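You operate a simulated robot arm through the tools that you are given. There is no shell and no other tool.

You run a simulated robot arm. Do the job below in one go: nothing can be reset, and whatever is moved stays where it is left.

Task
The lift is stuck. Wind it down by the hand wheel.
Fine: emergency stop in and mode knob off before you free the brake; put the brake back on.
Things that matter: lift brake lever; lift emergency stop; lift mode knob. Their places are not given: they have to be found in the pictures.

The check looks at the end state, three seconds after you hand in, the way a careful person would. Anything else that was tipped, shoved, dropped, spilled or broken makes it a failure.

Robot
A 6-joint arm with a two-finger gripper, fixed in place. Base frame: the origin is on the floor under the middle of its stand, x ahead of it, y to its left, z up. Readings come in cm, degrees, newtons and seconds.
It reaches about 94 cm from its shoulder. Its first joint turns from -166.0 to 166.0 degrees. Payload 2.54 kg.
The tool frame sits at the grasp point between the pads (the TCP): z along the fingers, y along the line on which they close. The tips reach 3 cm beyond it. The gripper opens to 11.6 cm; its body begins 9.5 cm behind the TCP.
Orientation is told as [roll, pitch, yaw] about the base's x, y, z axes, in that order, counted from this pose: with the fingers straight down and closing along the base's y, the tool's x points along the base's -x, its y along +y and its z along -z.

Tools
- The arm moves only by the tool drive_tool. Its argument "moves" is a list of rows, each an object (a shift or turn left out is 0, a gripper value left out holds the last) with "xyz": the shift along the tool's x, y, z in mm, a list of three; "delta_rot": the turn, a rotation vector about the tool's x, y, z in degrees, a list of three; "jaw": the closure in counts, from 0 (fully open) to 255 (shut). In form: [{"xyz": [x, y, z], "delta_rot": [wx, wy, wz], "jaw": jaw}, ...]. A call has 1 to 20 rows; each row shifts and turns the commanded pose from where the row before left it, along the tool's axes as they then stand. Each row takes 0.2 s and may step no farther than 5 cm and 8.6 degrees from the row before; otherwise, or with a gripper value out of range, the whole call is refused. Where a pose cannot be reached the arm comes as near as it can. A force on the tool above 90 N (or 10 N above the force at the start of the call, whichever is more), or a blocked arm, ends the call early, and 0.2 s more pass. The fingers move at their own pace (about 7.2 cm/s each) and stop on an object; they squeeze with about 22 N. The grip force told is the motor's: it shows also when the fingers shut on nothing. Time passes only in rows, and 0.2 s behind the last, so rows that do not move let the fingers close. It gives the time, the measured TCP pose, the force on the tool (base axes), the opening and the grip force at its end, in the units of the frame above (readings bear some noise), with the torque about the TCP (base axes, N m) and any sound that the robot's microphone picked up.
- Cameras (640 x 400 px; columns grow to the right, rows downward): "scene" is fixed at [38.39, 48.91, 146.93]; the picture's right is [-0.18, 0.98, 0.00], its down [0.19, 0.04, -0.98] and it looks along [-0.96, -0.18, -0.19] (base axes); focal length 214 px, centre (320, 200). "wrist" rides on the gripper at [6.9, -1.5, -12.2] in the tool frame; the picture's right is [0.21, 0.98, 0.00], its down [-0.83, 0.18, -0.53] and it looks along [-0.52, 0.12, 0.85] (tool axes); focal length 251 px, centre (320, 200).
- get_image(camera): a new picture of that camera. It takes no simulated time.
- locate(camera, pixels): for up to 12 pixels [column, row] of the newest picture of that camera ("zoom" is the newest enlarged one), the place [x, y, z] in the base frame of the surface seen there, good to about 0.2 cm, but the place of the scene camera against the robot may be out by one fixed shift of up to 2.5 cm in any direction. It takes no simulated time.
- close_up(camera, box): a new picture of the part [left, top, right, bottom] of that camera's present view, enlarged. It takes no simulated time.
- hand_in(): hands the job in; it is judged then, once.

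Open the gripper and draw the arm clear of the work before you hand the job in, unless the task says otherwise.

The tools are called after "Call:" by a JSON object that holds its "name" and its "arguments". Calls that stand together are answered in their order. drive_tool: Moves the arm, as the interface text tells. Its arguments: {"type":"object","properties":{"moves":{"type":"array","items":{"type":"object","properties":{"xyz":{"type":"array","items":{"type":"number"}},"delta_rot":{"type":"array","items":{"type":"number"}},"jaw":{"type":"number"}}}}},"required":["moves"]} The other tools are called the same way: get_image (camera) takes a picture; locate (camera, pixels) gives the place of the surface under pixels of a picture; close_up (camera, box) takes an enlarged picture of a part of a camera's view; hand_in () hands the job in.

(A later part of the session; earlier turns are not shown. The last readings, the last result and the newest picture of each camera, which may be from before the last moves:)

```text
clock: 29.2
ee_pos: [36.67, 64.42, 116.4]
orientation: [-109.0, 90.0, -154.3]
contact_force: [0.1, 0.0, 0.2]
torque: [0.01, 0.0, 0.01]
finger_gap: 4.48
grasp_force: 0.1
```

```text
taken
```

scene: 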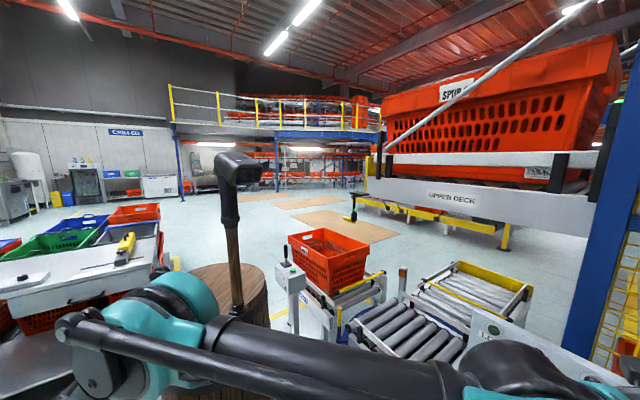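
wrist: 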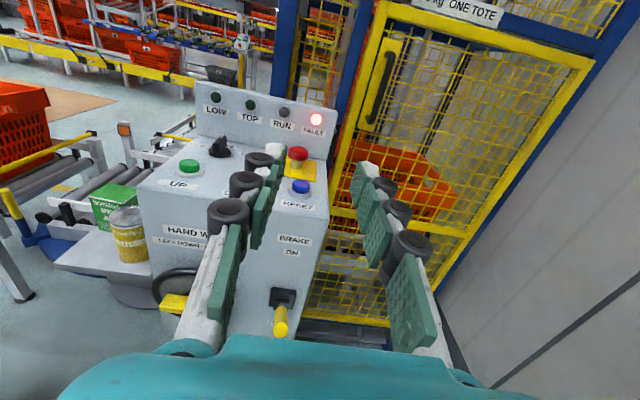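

Facing the console: the lever's yellow grip is at (281,322). I lower in front of it (TCP n≈-16, z≈86) keeping clear, then look.

Call:
{"name": "drive_tool", "arguments": {"moves": [{"xyz": [-38, 0.3, -4.5]}, {"xyz": [-38, 0.3, -4.5]}, {"xyz": [-38, 0.3, -4.5]}, {"xyz": [-38, 0.3, -4.5]}, {"xyz": [-38, 0.3, -4.5]}, {"xyz": [-38, 0.3, -4.5]}, {"xyz": [-38, 0.3, -4.5]}, {"xyz": [-38, 0.3, -4.5]}]}}

Call:
{"name": "get_image", "arguments": {"camera": "wrist"}}

```text
clock: 31.0
ee_pos: [39.34, 62.2, 85.86]
orientation: [-55.4, 90.0, -100.8]
contact_force: [-0.2, 0.0, 0.5]
torque: [0.0, -0.03, -0.02]
finger_gap: 4.49
grasp_force: 0.0
```

```text
taken
```

wrist: 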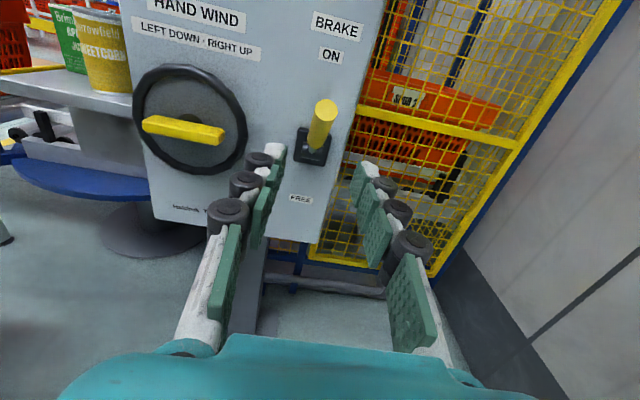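

Now a clear front view: wheel at (190,115), lever tip at (326,106). I measure lever, base, wheel bar and fence.

Call:
{"name": "locate", "arguments": {"camera": "wrist", "pixels": [[326, 107], [318, 135], [310, 118], [333, 122], [312, 150], [300, 130], [328, 160], [145, 125], [222, 135], [182, 128], [400, 120], [370, 180]]}}

Call:
{"name": "close_up", "arguments": {"camera": "wrist", "box": [120, 60, 360, 210]}}

```text
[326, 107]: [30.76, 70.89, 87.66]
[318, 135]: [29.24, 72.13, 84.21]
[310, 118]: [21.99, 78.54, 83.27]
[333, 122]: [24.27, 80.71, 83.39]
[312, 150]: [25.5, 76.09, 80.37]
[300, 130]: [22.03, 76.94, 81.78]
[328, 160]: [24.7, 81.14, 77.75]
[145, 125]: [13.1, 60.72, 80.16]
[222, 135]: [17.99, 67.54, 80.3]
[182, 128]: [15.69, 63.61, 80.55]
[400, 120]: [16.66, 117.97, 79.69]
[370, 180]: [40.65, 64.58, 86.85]
```

```text
2.67 times, centred on (240, 135) of wrist
```

zoom: 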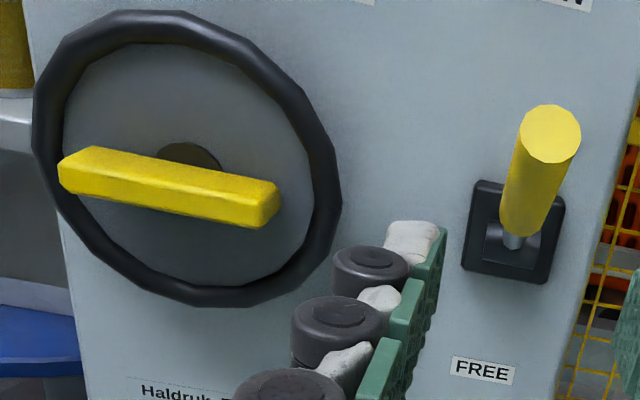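

Lever handle centre is at t≈71.8 with tip (n=-28.4, z=87.7); I'm aligned in t. I advance 13 cm so the pads straddle the yellow grip, then check.

Call:
{"name": "drive_tool", "arguments": {"moves": [{"xyz": [0, 0, 44]}, {"xyz": [0, 0, 44]}, {"xyz": [0, 0, 43]}]}}

Call:
{"name": "get_image", "arguments": {"camera": "wrist"}}

```text
clock: 31.8
ee_pos: [30.11, 71.36, 86.1]
orientation: [-56.9, 89.9, -102.4]
contact_force: [0.1, -0.7, 0.0]
torque: [-0.01, -0.01, 0.01]
finger_gap: 4.5
grasp_force: 0.2
```

```text
taken
```

wrist: 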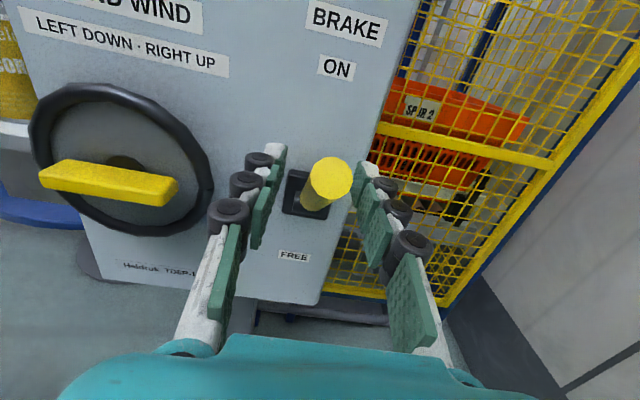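

The handle (330,180) sits between the pads. I close the jaws on it.

Call:
{"name": "drive_tool", "arguments": {"moves": [{"xyz": [0, 1.2, 0], "jaw": 255}, {}, {}, {}]}}

Call:
{"name": "close_up", "arguments": {"camera": "wrist", "box": [240, 120, 400, 230]}}

```text
clock: 32.8
ee_pos: [30.24, 71.55, 86.13]
orientation: [-78.3, 89.8, -123.8]
contact_force: [9.1, 22.4, 8.2]
torque: [0.75, 0.9, -0.09]
finger_gap: 2.08
grasp_force: 44.6
```

```text
3.64 times, centred on (320, 175) of wrist
```

zoom: 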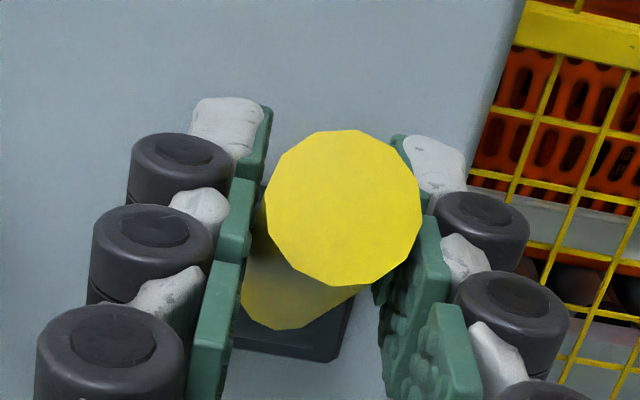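

Gripped (gap 2.08) with a ~22 N sideways pull, so I'll shift 1.2 mm toward +t. Then I swing the lever down along its arc, the first 20° now, checking force.

Call:
{"name": "drive_tool", "arguments": {"moves": [{"xyz": [0, 1.2, 0]}, {"xyz": [-6.57, 0, -5.05]}, {"xyz": [-6.99, 0, -4.45]}, {"xyz": [-7.35, 0, -3.83]}, {"xyz": [-7.66, 0, -3.17]}]}}

Call:
{"name": "close_up", "arguments": {"camera": "wrist", "box": [240, 120, 400, 230]}}

```text
clock: 34.0
ee_pos: [31.51, 70.31, 83.15]
orientation: [-77.1, 90.0, -122.4]
contact_force: [6.5, 6.6, 18.1]
torque: [1.2, 1.12, -0.19]
finger_gap: 2.09
grasp_force: 44.7
```

```text
3.64 times, centred on (320, 175) of wrist
```

zoom: 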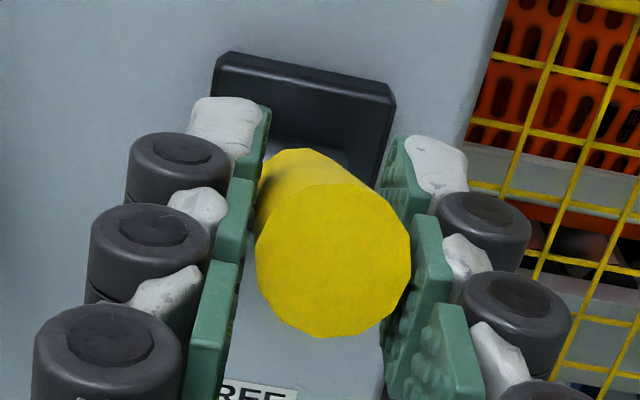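

The lever is following downward with modest force (18 N). I continue the arc through horizontal to -10°.

Call:
{"name": "drive_tool", "arguments": {"moves": [{"xyz": [-7.9, 0, -2.49]}, {"xyz": [-8.09, 0, -1.8]}, {"xyz": [-8.21, 0, -1.08]}, {"xyz": [-8.28, 0, -0.36]}, {"xyz": [-8.28, 0, 0.36]}, {"xyz": [-8.21, 0, 1.08]}]}}

Call:
{"name": "close_up", "arguments": {"camera": "wrist", "box": [240, 120, 400, 230]}}

```text
clock: 35.4
ee_pos: [31.87, 69.98, 78.21]
orientation: [-62.6, 89.9, -107.9]
contact_force: [8.6, 3.7, 14.6]
torque: [1.13, 1.12, -0.16]
finger_gap: 2.14
grasp_force: 44.5
```

```text
3.64 times, centred on (320, 175) of wrist
```

zoom: 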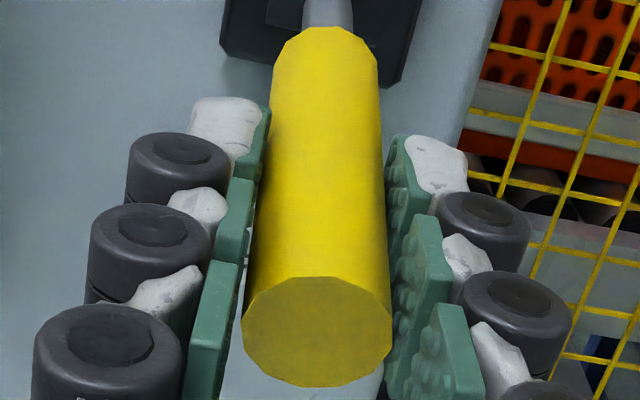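

The lever is past horizontal and moves well (≈15 N). I continue to about -40°.

Call:
{"name": "drive_tool", "arguments": {"moves": [{"xyz": [-8.09, 0, 1.8]}, {"xyz": [-7.9, 0, 2.49]}, {"xyz": [-7.66, 0, 3.17]}, {"xyz": [-7.35, 0, 3.83]}]}}

Call:
{"name": "drive_tool", "arguments": {"moves": [{"xyz": [-6.99, 0, 4.45]}, {"xyz": [-6.57, 0, 5.05]}]}}

Call:
{"name": "get_image", "arguments": {"camera": "wrist"}}

```text
clock: 36.4
ee_pos: [31.04, 70.68, 75.16]
orientation: [-134.0, 89.9, -179.3]
contact_force: [22.6, -6.6, 29.8]
torque: [0.74, 0.74, -0.21]
finger_gap: 2.12
grasp_force: 44.8
```

```text
clock: 37.0
ee_pos: [30.3, 71.5, 73.83]
orientation: [-28.6, 90.0, -74.0]
contact_force: [24.6, -2.4, 14.3]
torque: [-0.03, 0.1, 0.15]
finger_gap: 2.01
grasp_force: 43.0
```

```text
taken
```

wrist: 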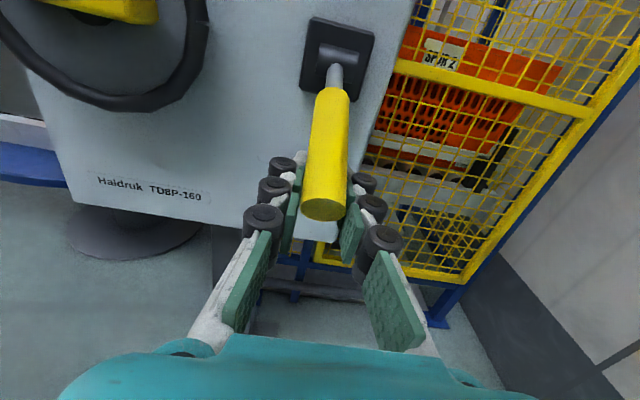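

The lever now points down past the grip; I measure its angle with tip (324,209) and shaft (335,72).

Call:
{"name": "locate", "arguments": {"camera": "wrist", "pixels": [[324, 209], [330, 100], [327, 150], [335, 78], [330, 50], [325, 190], [335, 70], [310, 85]]}}

Call:
{"name": "close_up", "arguments": {"camera": "wrist", "box": [250, 0, 410, 230]}}

```text
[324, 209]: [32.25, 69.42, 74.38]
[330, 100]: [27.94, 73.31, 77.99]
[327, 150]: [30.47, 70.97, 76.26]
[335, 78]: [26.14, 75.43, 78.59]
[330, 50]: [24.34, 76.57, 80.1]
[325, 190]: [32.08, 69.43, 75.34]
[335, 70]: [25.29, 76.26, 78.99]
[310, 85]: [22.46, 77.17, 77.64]
```

```text
1.74 times, centred on (330, 115) of wrist
```

zoom: 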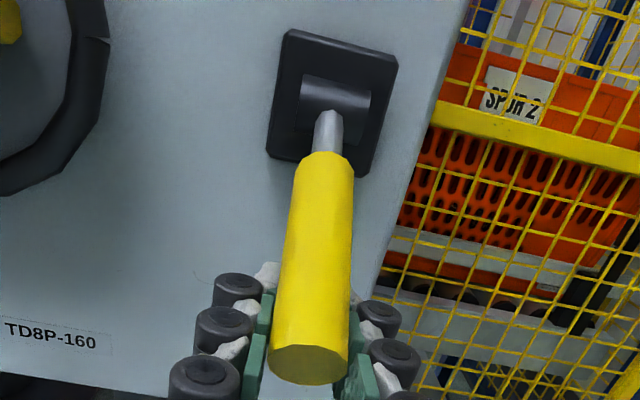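

The lever sits at about -25° and the pads have slid below its axis. I open, re-centre 2 cm higher, and look whether the lever holds its place.

Call:
{"name": "drive_tool", "arguments": {"moves": [{"jaw": 150}, {}, {}, {"xyz": [10, 0, 0]}, {"xyz": [10, 0, 0]}]}}

Call:
{"name": "get_image", "arguments": {"camera": "wrist"}}

Call:
{"name": "locate", "arguments": {"camera": "wrist", "pixels": [[327, 210], [330, 130], [328, 170], [333, 105], [325, 195]]}}

```text
clock: 38.2
ee_pos: [30.34, 71.67, 75.81]
orientation: [-50.5, 89.9, -96.1]
contact_force: [0.0, 0.1, 0.3]
torque: [0.01, 0.0, 0.02]
finger_gap: 4.79
grasp_force: 0.1
```

```text
taken
```

wrist: 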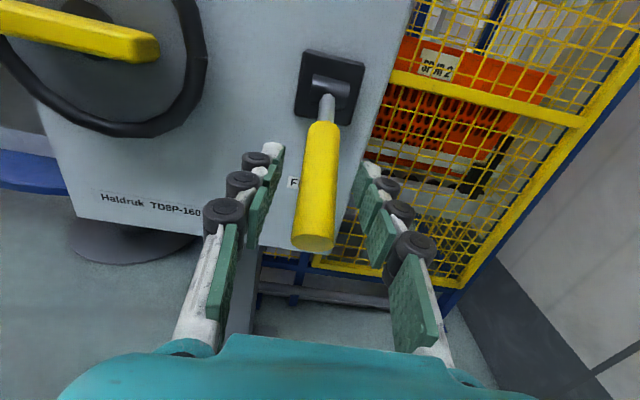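

```text
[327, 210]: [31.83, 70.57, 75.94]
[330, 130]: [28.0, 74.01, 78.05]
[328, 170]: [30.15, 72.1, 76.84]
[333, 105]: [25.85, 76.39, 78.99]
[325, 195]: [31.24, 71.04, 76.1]
```

The lever holds at about -23°. I grip again and press further down along the arc to see if it goes lower or is at its stop.

Call:
{"name": "drive_tool", "arguments": {"moves": [{"jaw": 255}, {}, {}, {"xyz": [-5, 0, 2.2]}, {"xyz": [-4, 0, 2.2]}]}}

Call:
{"name": "get_image", "arguments": {"camera": "wrist"}}

Call:
{"name": "locate", "arguments": {"camera": "wrist", "pixels": [[327, 210], [330, 130], [328, 170], [333, 105], [325, 195]]}}

```text
clock: 39.4
ee_pos: [30.0, 71.83, 74.93]
orientation: [-131.6, 90.0, -177.0]
contact_force: [3.7, -16.9, 29.9]
torque: [0.44, 0.19, 0.26]
finger_gap: 2.09
grasp_force: 44.4
```

```text
taken
```

wrist: 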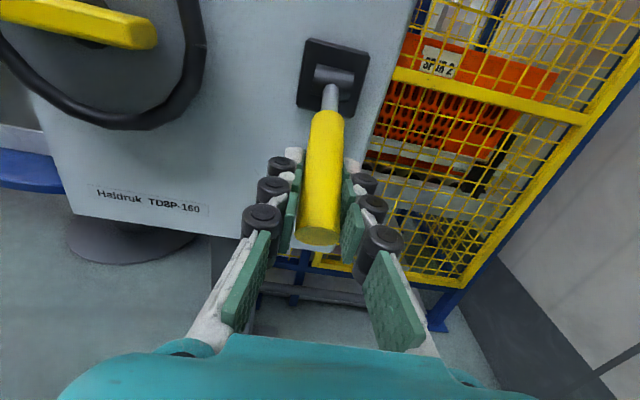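

```text
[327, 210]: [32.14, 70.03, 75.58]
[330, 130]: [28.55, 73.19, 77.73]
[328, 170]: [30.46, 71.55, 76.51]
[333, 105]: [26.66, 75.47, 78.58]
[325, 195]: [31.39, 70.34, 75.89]
```

The lever angle (≈-24°) did not change under 30 N, so it seems at its stop. To be sure, I release, go above it, shut the fingers and press down on it from above.

Call:
{"name": "drive_tool", "arguments": {"moves": [{"jaw": 140}, {}, {}, {"xyz": [30, 0, 0]}, {"xyz": [35, 0, 0]}, {"jaw": 255}, {}, {}, {}, {"xyz": [-10, 0, 0]}, {"xyz": [-10, 0, 0]}]}}

Call:
{"name": "get_image", "arguments": {"camera": "wrist"}}

```text
clock: 41.8
ee_pos: [29.99, 71.92, 79.25]
orientation: [-60.5, 89.9, -105.9]
contact_force: [0.7, 0.4, 2.4]
torque: [0.02, 0.04, -0.04]
finger_gap: 0.0
grasp_force: 22.3
```

```text
taken
```

wrist: 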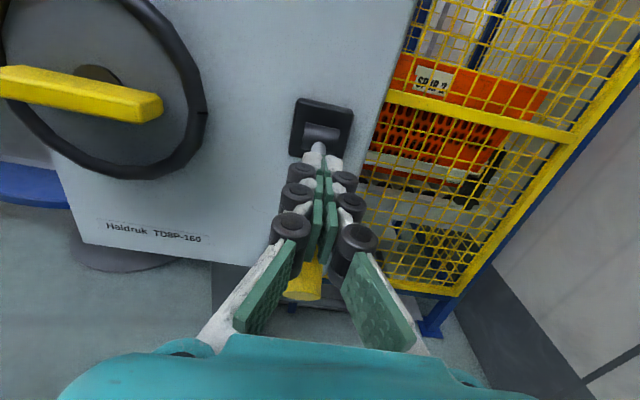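

The fingers are just touching (2.4 N). I press down in small steps.

Call:
{"name": "drive_tool", "arguments": {"moves": [{"xyz": [-3, 0, 0]}, {"xyz": [-2, 0, 0]}]}}

Call:
{"name": "drive_tool", "arguments": {"moves": [{"xyz": [-2, 0, 0]}]}}

```text
clock: 42.4
ee_pos: [30.01, 71.75, 79.24]
orientation: [-157.8, 89.7, 156.8]
contact_force: [6.0, -0.2, 59.2]
torque: [1.18, 1.04, -0.06]
finger_gap: 0.57
grasp_force: 28.7
```

```text
clock: 42.8
ee_pos: [30.19, 71.67, 79.08]
orientation: [-160.8, 89.3, 153.5]
contact_force: [9.6, 1.1, 80.1]
torque: [1.58, 1.38, -0.15]
finger_gap: 0.6
grasp_force: 28.3
```

80 N and no motion: the lever is firmly at its FREE stop. I lift off, back away, and look at the wheel.

Call:
{"name": "drive_tool", "arguments": {"moves": [{"xyz": [15, 0, 0]}, {"xyz": [30, 0, -10]}, {"xyz": [0, -20, -45]}, {"xyz": [0, -40, -30]}, {"xyz": [0, -45, -20]}, {"xyz": [0, -45, -10]}]}}

Call:
{"name": "get_image", "arguments": {"camera": "wrist"}}

```text
clock: 44.2
ee_pos: [29.6, 56.48, 87.26]
orientation: [-24.5, 89.7, -69.8]
contact_force: [0.2, 0.9, -0.1]
torque: [0.05, 0.0, 0.03]
finger_gap: 0.0
grasp_force: 28.6
out of reach, approached as far as the arm can: row 5, 6
```

```text
taken
```

wrist: 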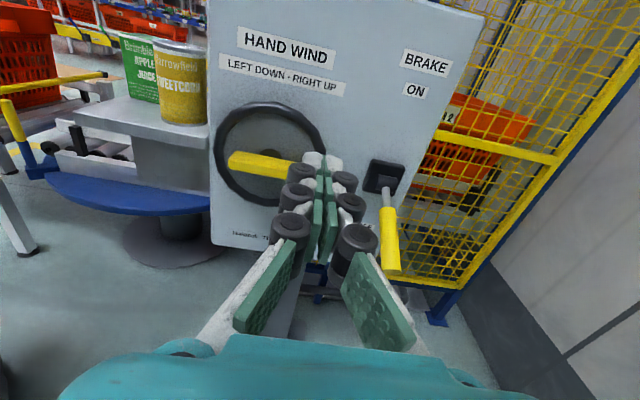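

I'm at t≈60.9 and further left is out of reach this far back, so I first advance toward the console and then shift left to the wheel's axis at t≈56, z≈80.

Call:
{"name": "drive_tool", "arguments": {"moves": [{"xyz": [0, 0, 35]}, {"xyz": [0, 0, 35]}, {"xyz": [-15, -20, 0]}, {"xyz": [-15, -15, 0]}, {"xyz": [-15, -13, 0]}]}}

Call:
{"name": "get_image", "arguments": {"camera": "wrist"}}

```text
clock: 45.4
ee_pos: [22.54, 61.36, 85.88]
orientation: [-33.4, 89.7, -78.6]
contact_force: [0.4, -0.3, 0.6]
torque: [0.01, -0.01, 0.03]
finger_gap: 0.0
grasp_force: 28.6
out of reach, approached as far as the arm can: row 3, 4, 5
```

```text
taken
```

wrist: 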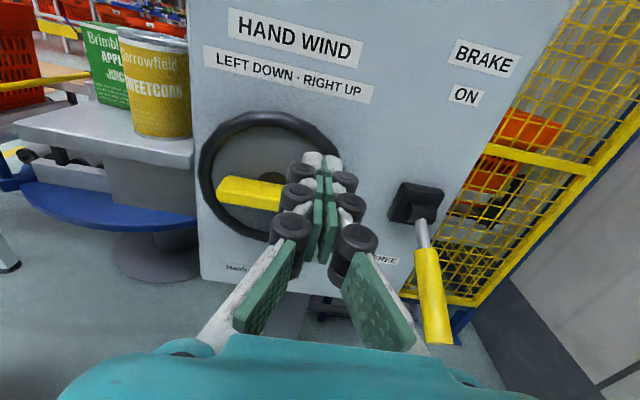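

TCP is at t≈59.3, n≈-27.5, z≈85.9, at the arm's inner limit with a level tool. I pitch the tool down a little (nose-down ~15°) to bring the wrist up, then try to shift left to the wheel axis.

Call:
{"name": "drive_tool", "arguments": {"moves": [{"delta_rot": [0, -7.5, 0]}, {"delta_rot": [0, -7.5, 0]}, {"xyz": [0, -17, 0]}, {"xyz": [0, -16, 0]}]}}

```text
clock: 46.4
ee_pos: [20.17, 59.16, 85.89]
orientation: [-0.5, 74.9, -45.9]
contact_force: [0.3, 0.6, 0.6]
torque: [0.0, -0.01, -0.04]
finger_gap: 0.01
grasp_force: 28.8
```

At 75° tilt the wheel's axis column (t=56.1) is reachable. I open the jaws part way and try going down toward z≈81 while staying in front of the bar.

Call:
{"name": "drive_tool", "arguments": {"moves": [{"xyz": [-24, 0, 6.5], "jaw": 130}, {"xyz": [-24, 0, 6.5]}]}}

Call:
{"name": "get_image", "arguments": {"camera": "wrist"}}

```text
clock: 47.0
ee_pos: [20.47, 59.74, 81.52]
orientation: [-0.3, 74.8, -45.8]
contact_force: [-0.1, -0.4, 1.6]
torque: [0.01, -0.03, 0.02]
finger_gap: 5.68
grasp_force: 0.0
out of reach, approached as far as the arm can: row 2
```

```text
taken
```

wrist: 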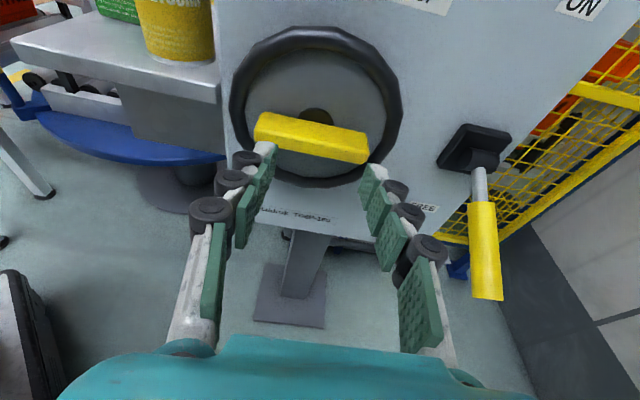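

The arm sits just at its limit at z≈81.5, with the wheel dead ahead (bar centre near (312,138)). I enlarge and measure the bar and wheel from here.

Call:
{"name": "close_up", "arguments": {"camera": "wrist", "box": [215, 20, 415, 200]}}

```text
2.22 times, centred on (315, 110) of wrist
```

zoom: 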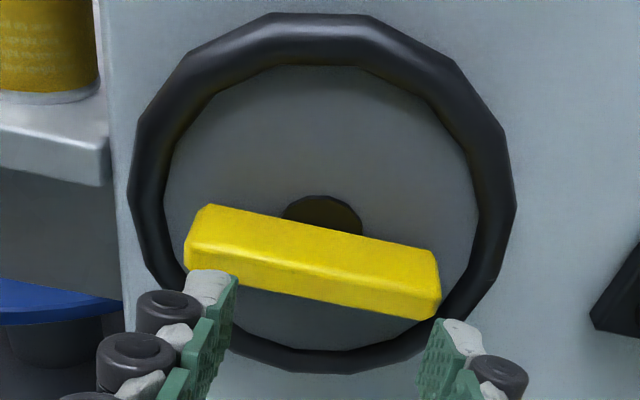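

Call:
{"name": "locate", "arguments": {"camera": "zoom", "pixels": [[310, 235], [312, 255], [312, 272], [310, 285], [195, 225], [430, 270], [320, 205], [320, 25], [320, 355], [145, 190], [500, 200], [320, 130]]}}

```text
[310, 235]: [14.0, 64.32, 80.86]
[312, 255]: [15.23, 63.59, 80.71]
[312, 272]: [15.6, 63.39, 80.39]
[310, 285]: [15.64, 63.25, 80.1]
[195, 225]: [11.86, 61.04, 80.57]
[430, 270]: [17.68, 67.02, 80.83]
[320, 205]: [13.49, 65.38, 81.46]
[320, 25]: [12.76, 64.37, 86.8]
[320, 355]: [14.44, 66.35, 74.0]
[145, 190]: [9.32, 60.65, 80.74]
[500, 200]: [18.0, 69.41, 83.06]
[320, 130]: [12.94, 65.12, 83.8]
```

The wheel's centre is t≈56.0, z≈80.4; bar front n≈-33.6, web at n≈-36.9, and the bar is ~1.1 cm thick and level. I turn the tool +90° about its axis so the jaws close vertically, leaving travel to wind left.

Call:
{"name": "drive_tool", "arguments": {"moves": [{"delta_rot": [0, 0, 8.2]}, {"delta_rot": [0, 0, 8.2]}, {"delta_rot": [0, 0, 8.2]}, {"delta_rot": [0, 0, 8.2]}, {"delta_rot": [0, 0, 8.2]}, {"delta_rot": [0, 0, 8.2]}, {"delta_rot": [0, 0, 8.2]}, {"delta_rot": [0, 0, 8.2]}, {"delta_rot": [0, 0, 8.2]}, {"delta_rot": [0, 0, 8.2]}, {"delta_rot": [0, 0, 8.0]}]}}

Call:
{"name": "get_image", "arguments": {"camera": "wrist"}}

```text
clock: 49.4
ee_pos: [20.9, 59.77, 81.63]
orientation: [-74.9, 13.9, -131.6]
contact_force: [0.7, -0.3, -0.7]
torque: [-0.02, -0.01, 0.0]
finger_gap: 5.66
grasp_force: 0.1
out of reach, approached as far as the arm can: row 10, 11
```

```text
taken
```

wrist: 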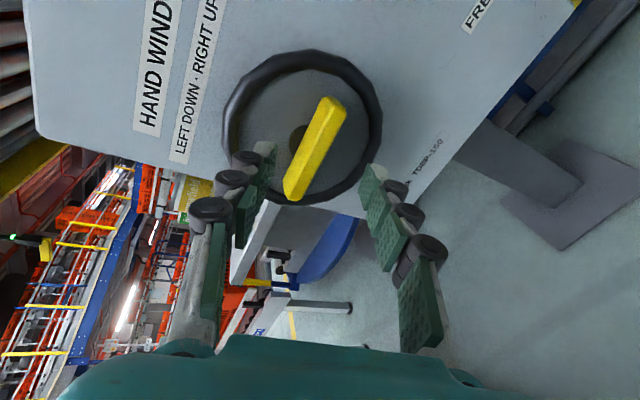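

The tool turned about 76° before its limit, so the jaws are ~14° off the bar — in the winding-left sense, which is fine. I narrow the jaws to 3 cm and advance so the pads flank the bar at the wheel's centre.

Call:
{"name": "drive_tool", "arguments": {"moves": [{"xyz": [-4.4, -4.3, 0], "jaw": 189}, {"xyz": [-4.4, -4.2, 10]}, {"xyz": [0, 0, 10]}]}}

Call:
{"name": "get_image", "arguments": {"camera": "wrist"}}

```text
clock: 50.2
ee_pos: [18.85, 60.44, 81.81]
orientation: [-75.3, 14.5, -131.3]
contact_force: [0.3, 0.0, 0.3]
torque: [-0.03, 0.01, 0.01]
finger_gap: 3.0
grasp_force: 0.2
```

```text
taken
```

wrist: 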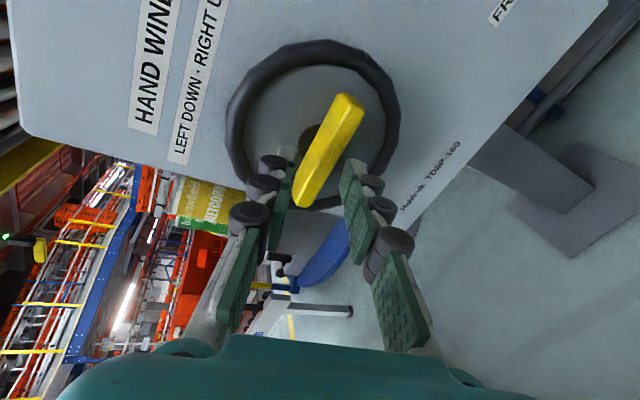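

Aligned (t≈56.1); the bar centre (327,150) lies between the tips. I advance 3 cm along the tool axis.

Call:
{"name": "drive_tool", "arguments": {"moves": [{"xyz": [0, 0, 10]}, {"xyz": [0, 0, 10]}, {"xyz": [0, 0, 10]}]}}

Call:
{"name": "close_up", "arguments": {"camera": "wrist", "box": [220, 60, 420, 220]}}

```text
clock: 51.0
ee_pos: [17.96, 62.23, 81.01]
orientation: [-75.6, 14.9, -131.2]
contact_force: [7.2, -13.2, -4.9]
torque: [-0.26, -0.19, -0.13]
finger_gap: 3.53
grasp_force: 3.3
out of reach, approached as far as the arm can: row 1, 2, 3
```

```text
2.50 times, centred on (320, 140) of wrist
```

zoom: 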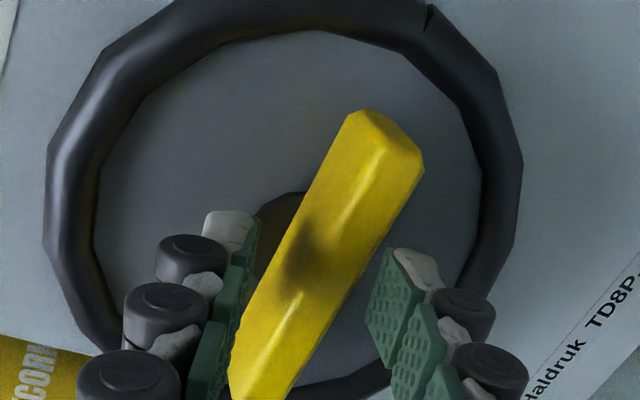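

A finger is touching the bar's side and the arm is at a joint limit (n≈-31.3). I back off 2 cm, unwind the wrist by 16° to get off the limit, open slightly more, and look.

Call:
{"name": "drive_tool", "arguments": {"moves": [{"xyz": [0, 0, -20]}, {"delta_rot": [0, 0, -8.2], "jaw": 160}, {"delta_rot": [0, 0, -8.2]}]}}

Call:
{"name": "close_up", "arguments": {"camera": "wrist", "box": [200, 40, 440, 240]}}

```text
clock: 51.8
ee_pos: [19.24, 60.78, 81.53]
orientation: [-73.1, 29.8, -126.7]
contact_force: [-0.5, 0.3, 0.0]
torque: [-0.01, 0.03, -0.01]
finger_gap: 4.3
grasp_force: 0.0
```

```text
2.00 times, centred on (320, 140) of wrist
```

zoom: 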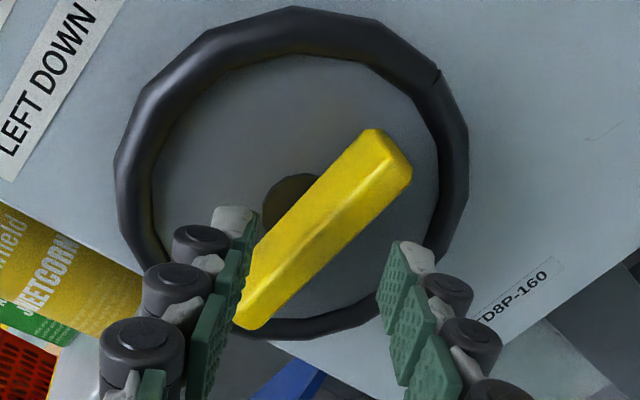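

Off the limit now, jaws ~30° from the bar. I correct the sideways offset and advance to flank the bar (TCP n≈-32.3).

Call:
{"name": "drive_tool", "arguments": {"moves": [{"xyz": [-3.9, -5, 0]}, {"xyz": [0, 0, 10]}, {"xyz": [0, 0, 10]}, {"xyz": [0, 0, 9.7]}]}}

Call:
{"name": "close_up", "arguments": {"camera": "wrist", "box": [200, 40, 440, 240]}}

```text
clock: 52.8
ee_pos: [16.91, 62.53, 80.88]
orientation: [-73.1, 29.7, -126.8]
contact_force: [18.9, -8.5, -12.9]
torque: [-0.39, -0.32, -0.51]
finger_gap: 6.05
grasp_force: 11.0
```

```text
2.00 times, centred on (320, 140) of wrist
```

zoom: 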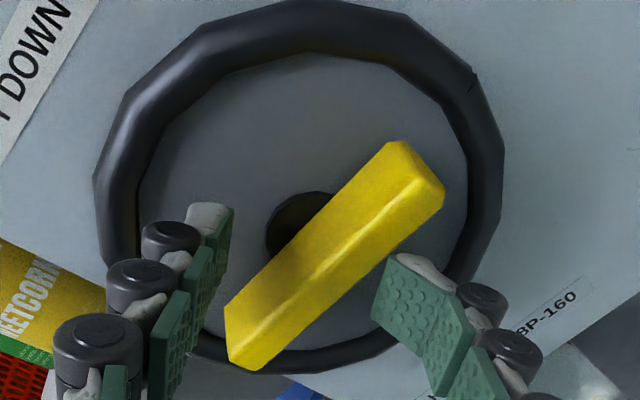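

The right pad is bearing on the bar's side (force mostly sideways, gap pushed to 6.05). I shift 3 mm toward that side and close the jaws so they swing the bar into line.

Call:
{"name": "drive_tool", "arguments": {"moves": [{"xyz": [0, 3, 0]}, {"jaw": 255}, {}, {}, {}, {}]}}

Call:
{"name": "close_up", "arguments": {"camera": "wrist", "box": [200, 40, 440, 240]}}

```text
clock: 54.2
ee_pos: [16.98, 62.5, 80.63]
orientation: [-73.3, 29.7, -126.8]
contact_force: [34.1, -12.3, -29.0]
torque: [-0.67, -0.45, -0.87]
finger_gap: 5.26
grasp_force: 21.8
```

```text
2.00 times, centred on (320, 140) of wrist
```

zoom: 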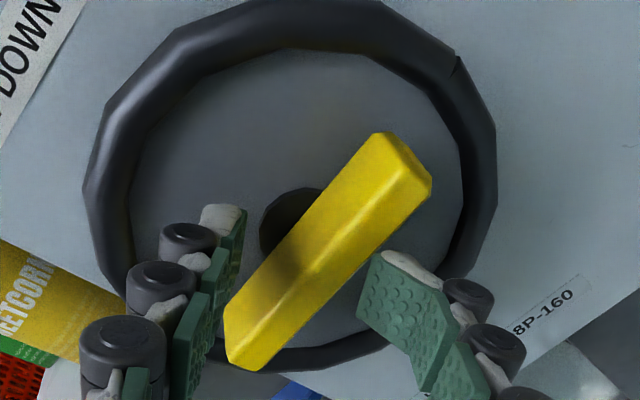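

The bar did not swing: the right finger is just bending against it with the jaws 30° off. I open, back out, and instead rotate the wrist the other way (toward -90°) so the jaws align squarely with the bar.

Call:
{"name": "drive_tool", "arguments": {"moves": [{"jaw": 100}, {}, {"xyz": [0, 0, -20]}, {"xyz": [0, 0, -25]}]}}

Call:
{"name": "drive_tool", "arguments": {"moves": [{"delta_rot": [0, 0, -8.3]}, {"delta_rot": [0, 0, -8.3]}, {"delta_rot": [0, 0, -8.3]}, {"delta_rot": [0, 0, -8.3]}, {"delta_rot": [0, 0, -8.3]}, {"delta_rot": [0, 0, -8.3]}, {"delta_rot": [0, 0, -8.3]}, {"delta_rot": [0, 0, -8.3]}, {"delta_rot": [0, 0, -8.3]}, {"delta_rot": [0, 0, -8.3]}, {"delta_rot": [0, 0, -8.3]}, {"delta_rot": [0, 0, -8.3]}, {"delta_rot": [0, 0, -8.3]}, {"delta_rot": [0, 0, -8.3]}, {"delta_rot": [0, 0, -8.3]}, {"delta_rot": [0, 0, -8.3]}, {"delta_rot": [0, 0, -8.3]}, {"delta_rot": [0, 0, -8.3]}]}}

Call:
{"name": "get_image", "arguments": {"camera": "wrist"}}

```text
clock: 55.2
ee_pos: [19.97, 59.55, 82.0]
orientation: [-73.2, 29.7, -126.6]
contact_force: [-0.3, 0.1, 0.1]
torque: [-0.01, 0.02, 0.02]
finger_gap: 7.1
grasp_force: 0.1
```

```text
clock: 59.0
ee_pos: [19.94, 59.68, 81.96]
orientation: [75.4, -0.3, 44.9]
contact_force: [-0.8, -0.1, -0.1]
torque: [-0.03, -0.01, 0.0]
finger_gap: 7.08
grasp_force: 0.0
```

```text
taken
```

wrist: 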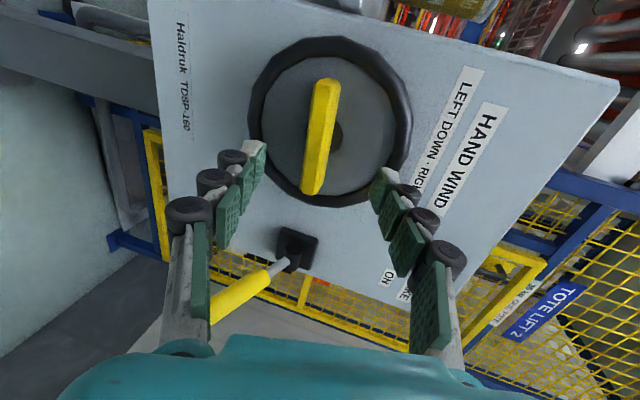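

Now the jaws are square to the bar (rel -90°), bar at (322,135) between the tips. I narrow to ~4.5 cm and advance 4.2 cm.

Call:
{"name": "drive_tool", "arguments": {"moves": [{"xyz": [3, 1, 10], "jaw": 156}, {"xyz": [0, 0, 12]}, {"xyz": [0, 0, 10]}, {"xyz": [0, 0, 10]}]}}

Call:
{"name": "close_up", "arguments": {"camera": "wrist", "box": [200, 40, 440, 240]}}

```text
clock: 60.0
ee_pos: [16.99, 62.12, 80.86]
orientation: [75.5, -0.3, 44.7]
contact_force: [0.3, -0.1, 0.6]
torque: [0.03, 0.0, -0.04]
finger_gap: 4.52
grasp_force: 0.0
```

```text
2.00 times, centred on (320, 140) of wrist
```

zoom: 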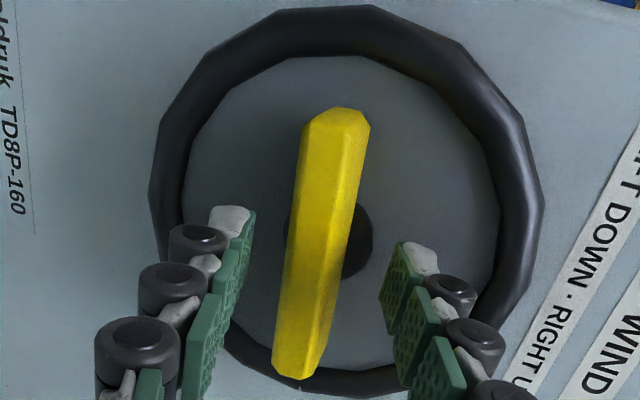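

No contact and the bar is centred between the pads. I go 4 mm deeper and close on it.

Call:
{"name": "drive_tool", "arguments": {"moves": [{"xyz": [0, 0, 4]}, {"jaw": 255}, {}, {}, {}]}}

Call:
{"name": "close_up", "arguments": {"camera": "wrist", "box": [200, 40, 440, 240]}}

```text
clock: 61.2
ee_pos: [16.7, 62.31, 80.56]
orientation: [75.2, -0.3, 44.9]
contact_force: [-0.8, -22.2, -59.6]
torque: [-0.67, -0.38, 0.27]
finger_gap: 1.87
grasp_force: 43.8
```

```text
2.00 times, centred on (320, 140) of wrist
```

zoom: 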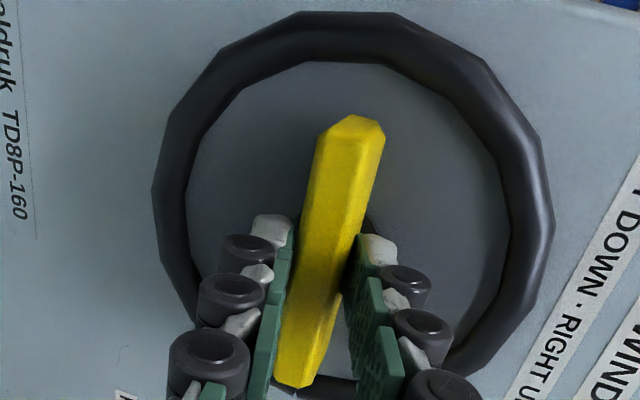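

Gripped (gap 1.87) but the tool is pulled down with ~60 N, so it sits ~3 mm high. I relieve that by moving 3 mm toward -y.

Call:
{"name": "drive_tool", "arguments": {"moves": [{"xyz": [0, -1.5, 0]}, {"xyz": [0, -1.5, 0]}]}}

```text
clock: 61.8
ee_pos: [16.51, 62.26, 80.61]
orientation: [75.5, -0.2, 44.9]
contact_force: [-4.9, -20.5, -29.2]
torque: [-0.21, -0.02, 0.68]
finger_gap: 1.86
grasp_force: 43.2
```

Force is down to ~29 N. I ease 1 mm more, then try turning the wheel left by 16° (negative tool-z) and look.

Call:
{"name": "drive_tool", "arguments": {"moves": [{"xyz": [0.8, -1.2, 0]}, {"delta_rot": [0, 0, -4]}, {"delta_rot": [0, 0, -4]}, {"delta_rot": [0, 0, -4]}, {"delta_rot": [0, 0, -4]}]}}

Call:
{"name": "close_up", "arguments": {"camera": "wrist", "box": [200, 40, 440, 240]}}

```text
clock: 63.0
ee_pos: [16.89, 62.24, 80.59]
orientation: [75.1, -15.7, 48.9]
contact_force: [-1.0, 2.1, 30.3]
torque: [0.84, 1.1, -0.93]
finger_gap: 1.82
grasp_force: 43.4
```

```text
2.00 times, centred on (320, 140) of wrist
```

zoom: 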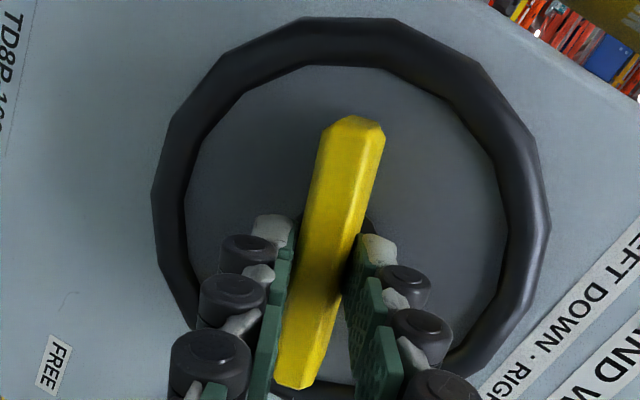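

The wheel turns with the grip (labels rotated while the bar stays square). I continue left another ~24° with a small upward correction and check forces.

Call:
{"name": "drive_tool", "arguments": {"moves": [{"xyz": [-0.3, 0.9, 0], "delta_rot": [0, 0, -6]}, {"delta_rot": [0, 0, -6]}, {"delta_rot": [0, 0, -6]}, {"delta_rot": [0, 0, -6]}]}}

```text
clock: 64.0
ee_pos: [16.74, 62.18, 80.42]
orientation: [71.1, -38.8, 56.9]
contact_force: [13.0, -10.8, -2.8]
torque: [0.4, 0.79, -0.62]
finger_gap: 1.79
grasp_force: 43.4
```

Forces are small. I continue left 48° more.

Call:
{"name": "drive_tool", "arguments": {"moves": [{"delta_rot": [0, 0, -8]}, {"delta_rot": [0, 0, -8]}, {"delta_rot": [0, 0, -8]}]}}

Call:
{"name": "drive_tool", "arguments": {"moves": [{"delta_rot": [0, 0, -8]}, {"delta_rot": [0, 0, -8]}, {"delta_rot": [0, 0, -8]}]}}

Call:
{"name": "get_image", "arguments": {"camera": "wrist"}}

Call:
{"name": "get_image", "arguments": {"camera": "scene"}}

```text
clock: 64.8
ee_pos: [16.7, 62.3, 80.61]
orientation: [59.2, -60.7, 72.2]
contact_force: [26.0, -5.3, -15.7]
torque: [0.09, 0.35, -0.17]
finger_gap: 1.65
grasp_force: 42.2
```

```text
clock: 65.6
ee_pos: [16.83, 62.36, 80.56]
orientation: [6.3, -75.3, 128.2]
contact_force: [29.6, 6.4, -18.7]
torque: [-0.34, -0.21, -0.78]
finger_gap: 1.58
grasp_force: 41.4
```

```text
taken
```

wrist: 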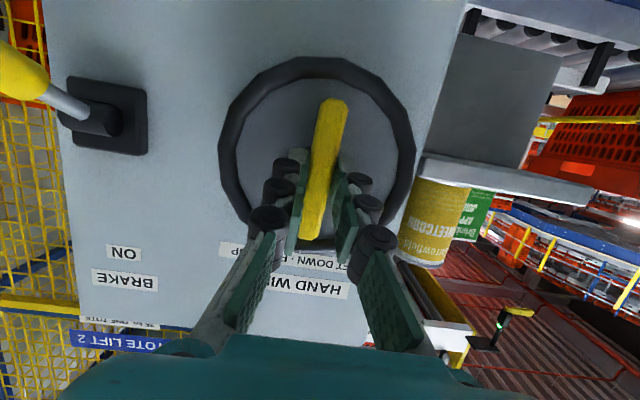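

```text
taken
```

scene: 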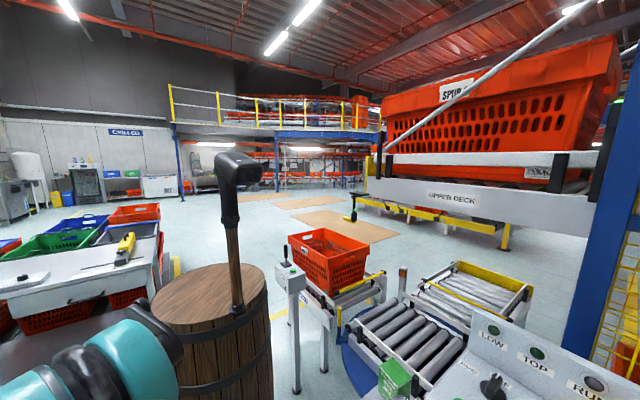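

The bar is vertical now after ~88° left, still gripped. I apply a 1 mm centring correction and continue.

Call:
{"name": "drive_tool", "arguments": {"moves": [{"xyz": [0.8, -1, 0], "delta_rot": [0, 0, -8]}, {"delta_rot": [0, 0, -8]}, {"delta_rot": [0, 0, -8]}, {"delta_rot": [0, 0, -8]}]}}

Call:
{"name": "drive_tool", "arguments": {"moves": [{"delta_rot": [0, 0, -8]}, {"delta_rot": [0, 0, -8]}, {"delta_rot": [0, 0, -8]}, {"delta_rot": [0, 0, -8]}]}}

Call:
{"name": "get_image", "arguments": {"camera": "wrist"}}

```text
clock: 66.6
ee_pos: [16.81, 62.43, 80.47]
orientation: [-63.1, -56.6, -158.4]
contact_force: [24.2, 21.3, 25.7]
torque: [0.08, 0.33, -1.58]
finger_gap: 1.7
grasp_force: 42.1
```

```text
clock: 67.6
ee_pos: [16.79, 62.32, 80.48]
orientation: [-73.9, -26.8, -143.0]
contact_force: [20.9, 31.2, 42.7]
torque: [0.6, 0.74, -2.0]
finger_gap: 1.82
grasp_force: 43.8
```

```text
taken
```

wrist: 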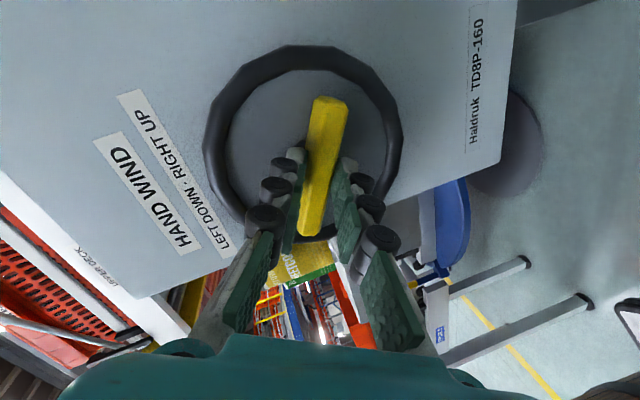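

Another half-turn nearly done (~152°), forces growing to ~55 N from slight off-centre. I correct by 2.6 mm and keep turning.

Call:
{"name": "drive_tool", "arguments": {"moves": [{"xyz": [0.3, -1.3, 0]}, {"xyz": [0.3, -1.3, 0], "delta_rot": [0, 0, -8]}, {"delta_rot": [0, 0, -8]}, {"delta_rot": [0, 0, -8]}]}}

Call:
{"name": "drive_tool", "arguments": {"moves": [{"delta_rot": [0, 0, -8]}, {"delta_rot": [0, 0, -8]}]}}

Call:
{"name": "get_image", "arguments": {"camera": "wrist"}}

```text
clock: 68.6
ee_pos: [16.75, 62.38, 80.54]
orientation: [-75.4, -3.5, -136.1]
contact_force: [12.0, -0.1, 10.8]
torque: [0.4, 0.4, -1.49]
finger_gap: 1.85
grasp_force: 43.7
```

```text
clock: 69.2
ee_pos: [16.02, 62.57, 80.37]
orientation: [-74.2, 2.5, -135.1]
contact_force: [60.7, -43.7, -17.3]
torque: [0.45, 0.24, -0.21]
finger_gap: 2.08
grasp_force: 45.1
out of reach, approached as far as the arm can: row 1, 2
```

```text
taken
```

wrist: 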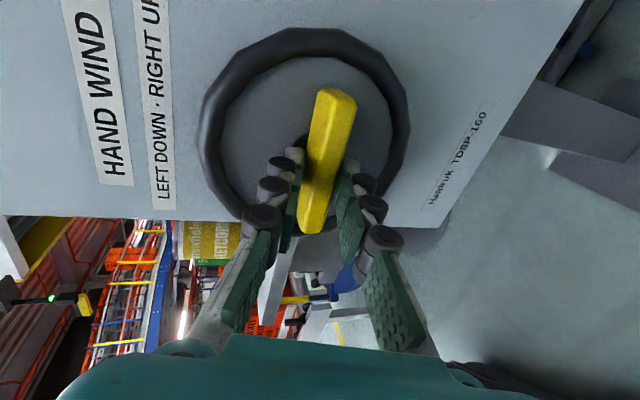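

The wrist reached its other limit after ~180° of winding. I release the bar, back away and check the lamps and the lift before regripping.

Call:
{"name": "drive_tool", "arguments": {"moves": [{"jaw": 140}, {}, {}, {"xyz": [0, 0, -20]}, {"xyz": [0, 0, -25]}]}}

Call:
{"name": "get_image", "arguments": {"camera": "wrist"}}

Call:
{"name": "get_image", "arguments": {"camera": "scene"}}

```text
clock: 70.4
ee_pos: [18.08, 59.82, 81.72]
orientation: [-73.7, 1.5, -135.3]
contact_force: [-0.9, -0.5, -0.3]
torque: [-0.02, 0.02, -0.03]
finger_gap: 5.22
grasp_force: 0.0
out of reach, approached as far as the arm can: row 5
```

```text
taken
```

wrist: 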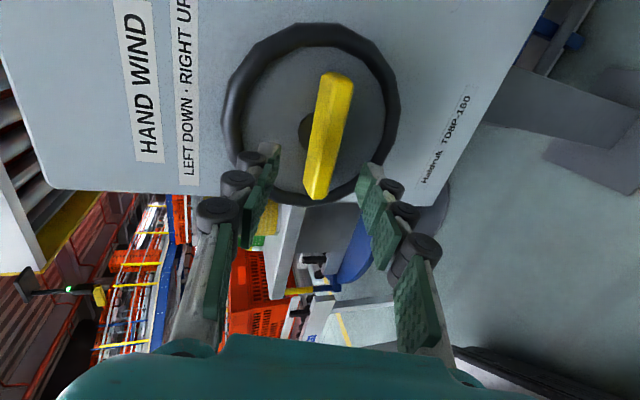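

```text
taken
```

scene: 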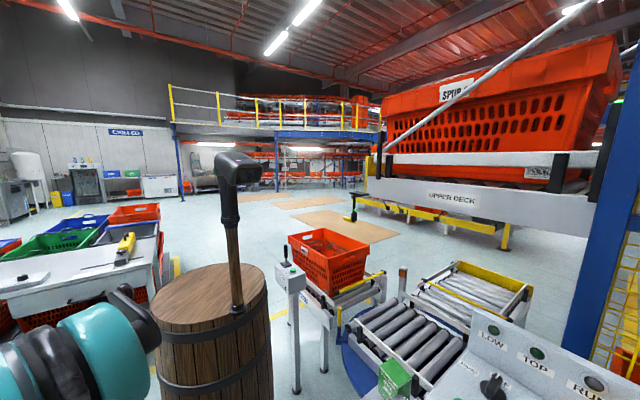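

LOW isn't lit yet and the upper scene looks unchanged; the wound bar is level again. I rotate the wrist back +180° (open, clear of the wheel) for another stroke.

Call:
{"name": "drive_tool", "arguments": {"moves": [{"delta_rot": [0, 0, 8.2]}, {"delta_rot": [0, 0, 8.2]}, {"delta_rot": [0, 0, 8.2]}, {"delta_rot": [0, 0, 8.2]}, {"delta_rot": [0, 0, 8.2]}, {"delta_rot": [0, 0, 8.2]}, {"delta_rot": [0, 0, 8.2]}, {"delta_rot": [0, 0, 8.2]}, {"delta_rot": [0, 0, 8.2]}, {"delta_rot": [0, 0, 8.2]}, {"delta_rot": [0, 0, 8.2]}]}}

Call:
{"name": "drive_tool", "arguments": {"moves": [{"delta_rot": [0, 0, 8.2]}, {"delta_rot": [0, 0, 8.2]}, {"delta_rot": [0, 0, 8.2]}, {"delta_rot": [0, 0, 8.2]}, {"delta_rot": [0, 0, 8.2]}, {"delta_rot": [0, 0, 8.2]}, {"delta_rot": [0, 0, 8.2]}, {"delta_rot": [0, 0, 8.2]}, {"delta_rot": [0, 0, 8.2]}, {"delta_rot": [0, 0, 8.2]}, {"delta_rot": [0, 0, 8.2]}]}}

Call:
{"name": "get_image", "arguments": {"camera": "wrist"}}

```text
clock: 72.8
ee_pos: [18.03, 59.81, 81.99]
orientation: [-7.4, -74.0, 142.2]
contact_force: [-0.2, 0.0, 0.4]
torque: [0.0, -0.02, -0.01]
finger_gap: 5.26
grasp_force: 0.1
```

```text
clock: 75.2
ee_pos: [18.15, 59.84, 81.82]
orientation: [74.2, -1.9, 44.9]
contact_force: [0.6, 0.3, -0.3]
torque: [0.04, 0.03, -0.01]
finger_gap: 5.23
grasp_force: 0.0
```

```text
taken
```

wrist: 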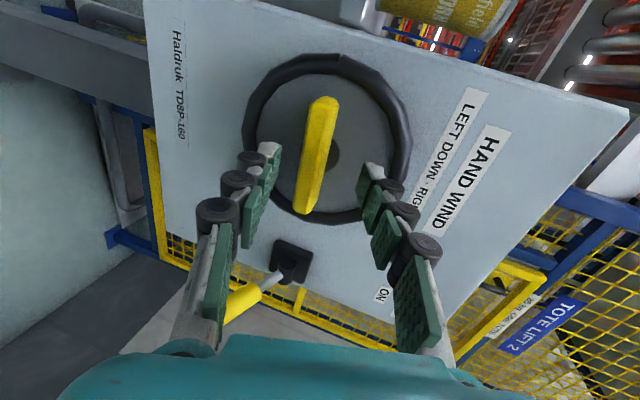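

The bar is level and I'm back at rel -90°. Before another stroke I turn to the upright camera view to see how far the tote in the lift cage has moved.

Call:
{"name": "drive_tool", "arguments": {"moves": [{"delta_rot": [0, 0, 8.3]}, {"delta_rot": [0, 0, 8.3]}, {"delta_rot": [0, 0, 8.3]}, {"delta_rot": [0, 0, 8.3]}, {"delta_rot": [0, 0, 8.3]}, {"delta_rot": [0, 0, 8.3]}, {"delta_rot": [0, 0, 8.3]}, {"delta_rot": [0, 0, 8.3]}, {"delta_rot": [0, 0, 8.3]}, {"delta_rot": [0, 0, 8.3]}, {"delta_rot": [0, 0, 8.3]}]}}

Call:
{"name": "get_image", "arguments": {"camera": "wrist"}}

```text
clock: 77.6
ee_pos: [18.18, 59.77, 81.82]
orientation: [2.2, 74.2, -43.3]
contact_force: [-0.4, 0.2, -0.1]
torque: [0.01, -0.01, 0.03]
finger_gap: 5.25
grasp_force: 0.2
```

```text
taken
```

wrist: 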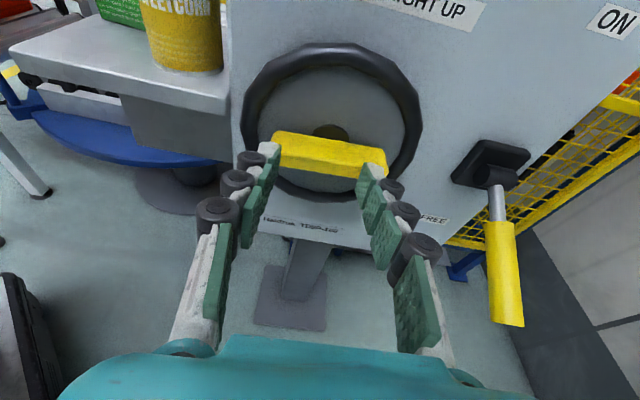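

I enlarge the cage area at the right edge to see the tote.

Call:
{"name": "close_up", "arguments": {"camera": "wrist", "box": [460, 0, 640, 250]}}

Call:
{"name": "locate", "arguments": {"camera": "wrist", "pixels": [[632, 80], [600, 125], [575, 150], [612, 112], [632, 95], [560, 175], [590, 120], [625, 130]]}}

```text
1.60 times, centred on (550, 125) of wrist
```

zoom: 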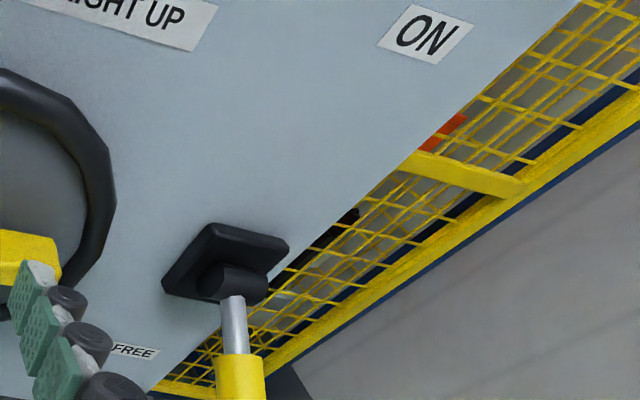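

```text
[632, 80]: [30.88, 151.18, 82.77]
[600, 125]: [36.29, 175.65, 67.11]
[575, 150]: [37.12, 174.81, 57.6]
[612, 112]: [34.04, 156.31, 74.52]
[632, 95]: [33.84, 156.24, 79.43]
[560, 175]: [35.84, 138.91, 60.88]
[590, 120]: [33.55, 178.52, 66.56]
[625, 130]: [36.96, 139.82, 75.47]
```

That view is too oblique. I move back, up and right to a vantage where the tote showed earlier.

Call:
{"name": "drive_tool", "arguments": {"moves": [{"xyz": [16, 5, -24]}, {"xyz": [16, 38, -24]}, {"xyz": [16, 40, -24]}, {"xyz": [10, 45, -20]}, {"xyz": [5, 40, -20]}]}}

Call:
{"name": "get_image", "arguments": {"camera": "wrist"}}

```text
refused: row 4 steps farther than a row can; nothing moved
```

```text
taken
```

wrist: 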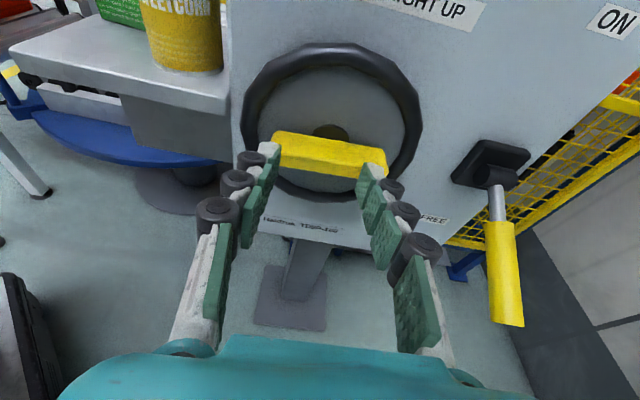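

One row was slightly too long; I resend with shorter steps.

Call:
{"name": "drive_tool", "arguments": {"moves": [{"xyz": [16, 5, -24]}, {"xyz": [16, 36, -24]}, {"xyz": [16, 36, -24]}, {"xyz": [10, 40, -20]}, {"xyz": [5, 40, -20]}]}}

Call:
{"name": "get_image", "arguments": {"camera": "wrist"}}

```text
clock: 78.8
ee_pos: [35.7, 64.25, 91.16]
orientation: [2.8, 74.2, -42.7]
contact_force: [-0.5, -0.9, 0.3]
torque: [0.0, -0.03, -0.01]
finger_gap: 5.25
grasp_force: 0.0
```

```text
taken
```

wrist: 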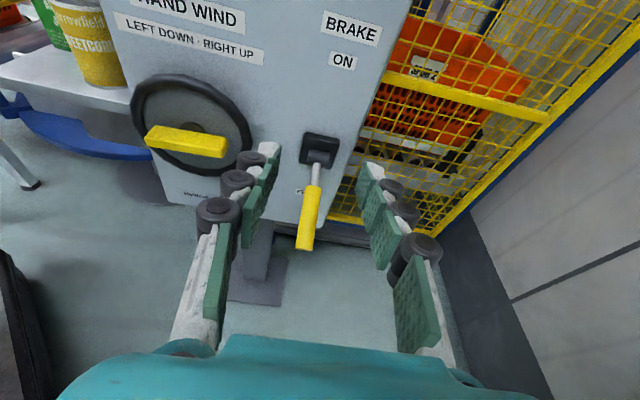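

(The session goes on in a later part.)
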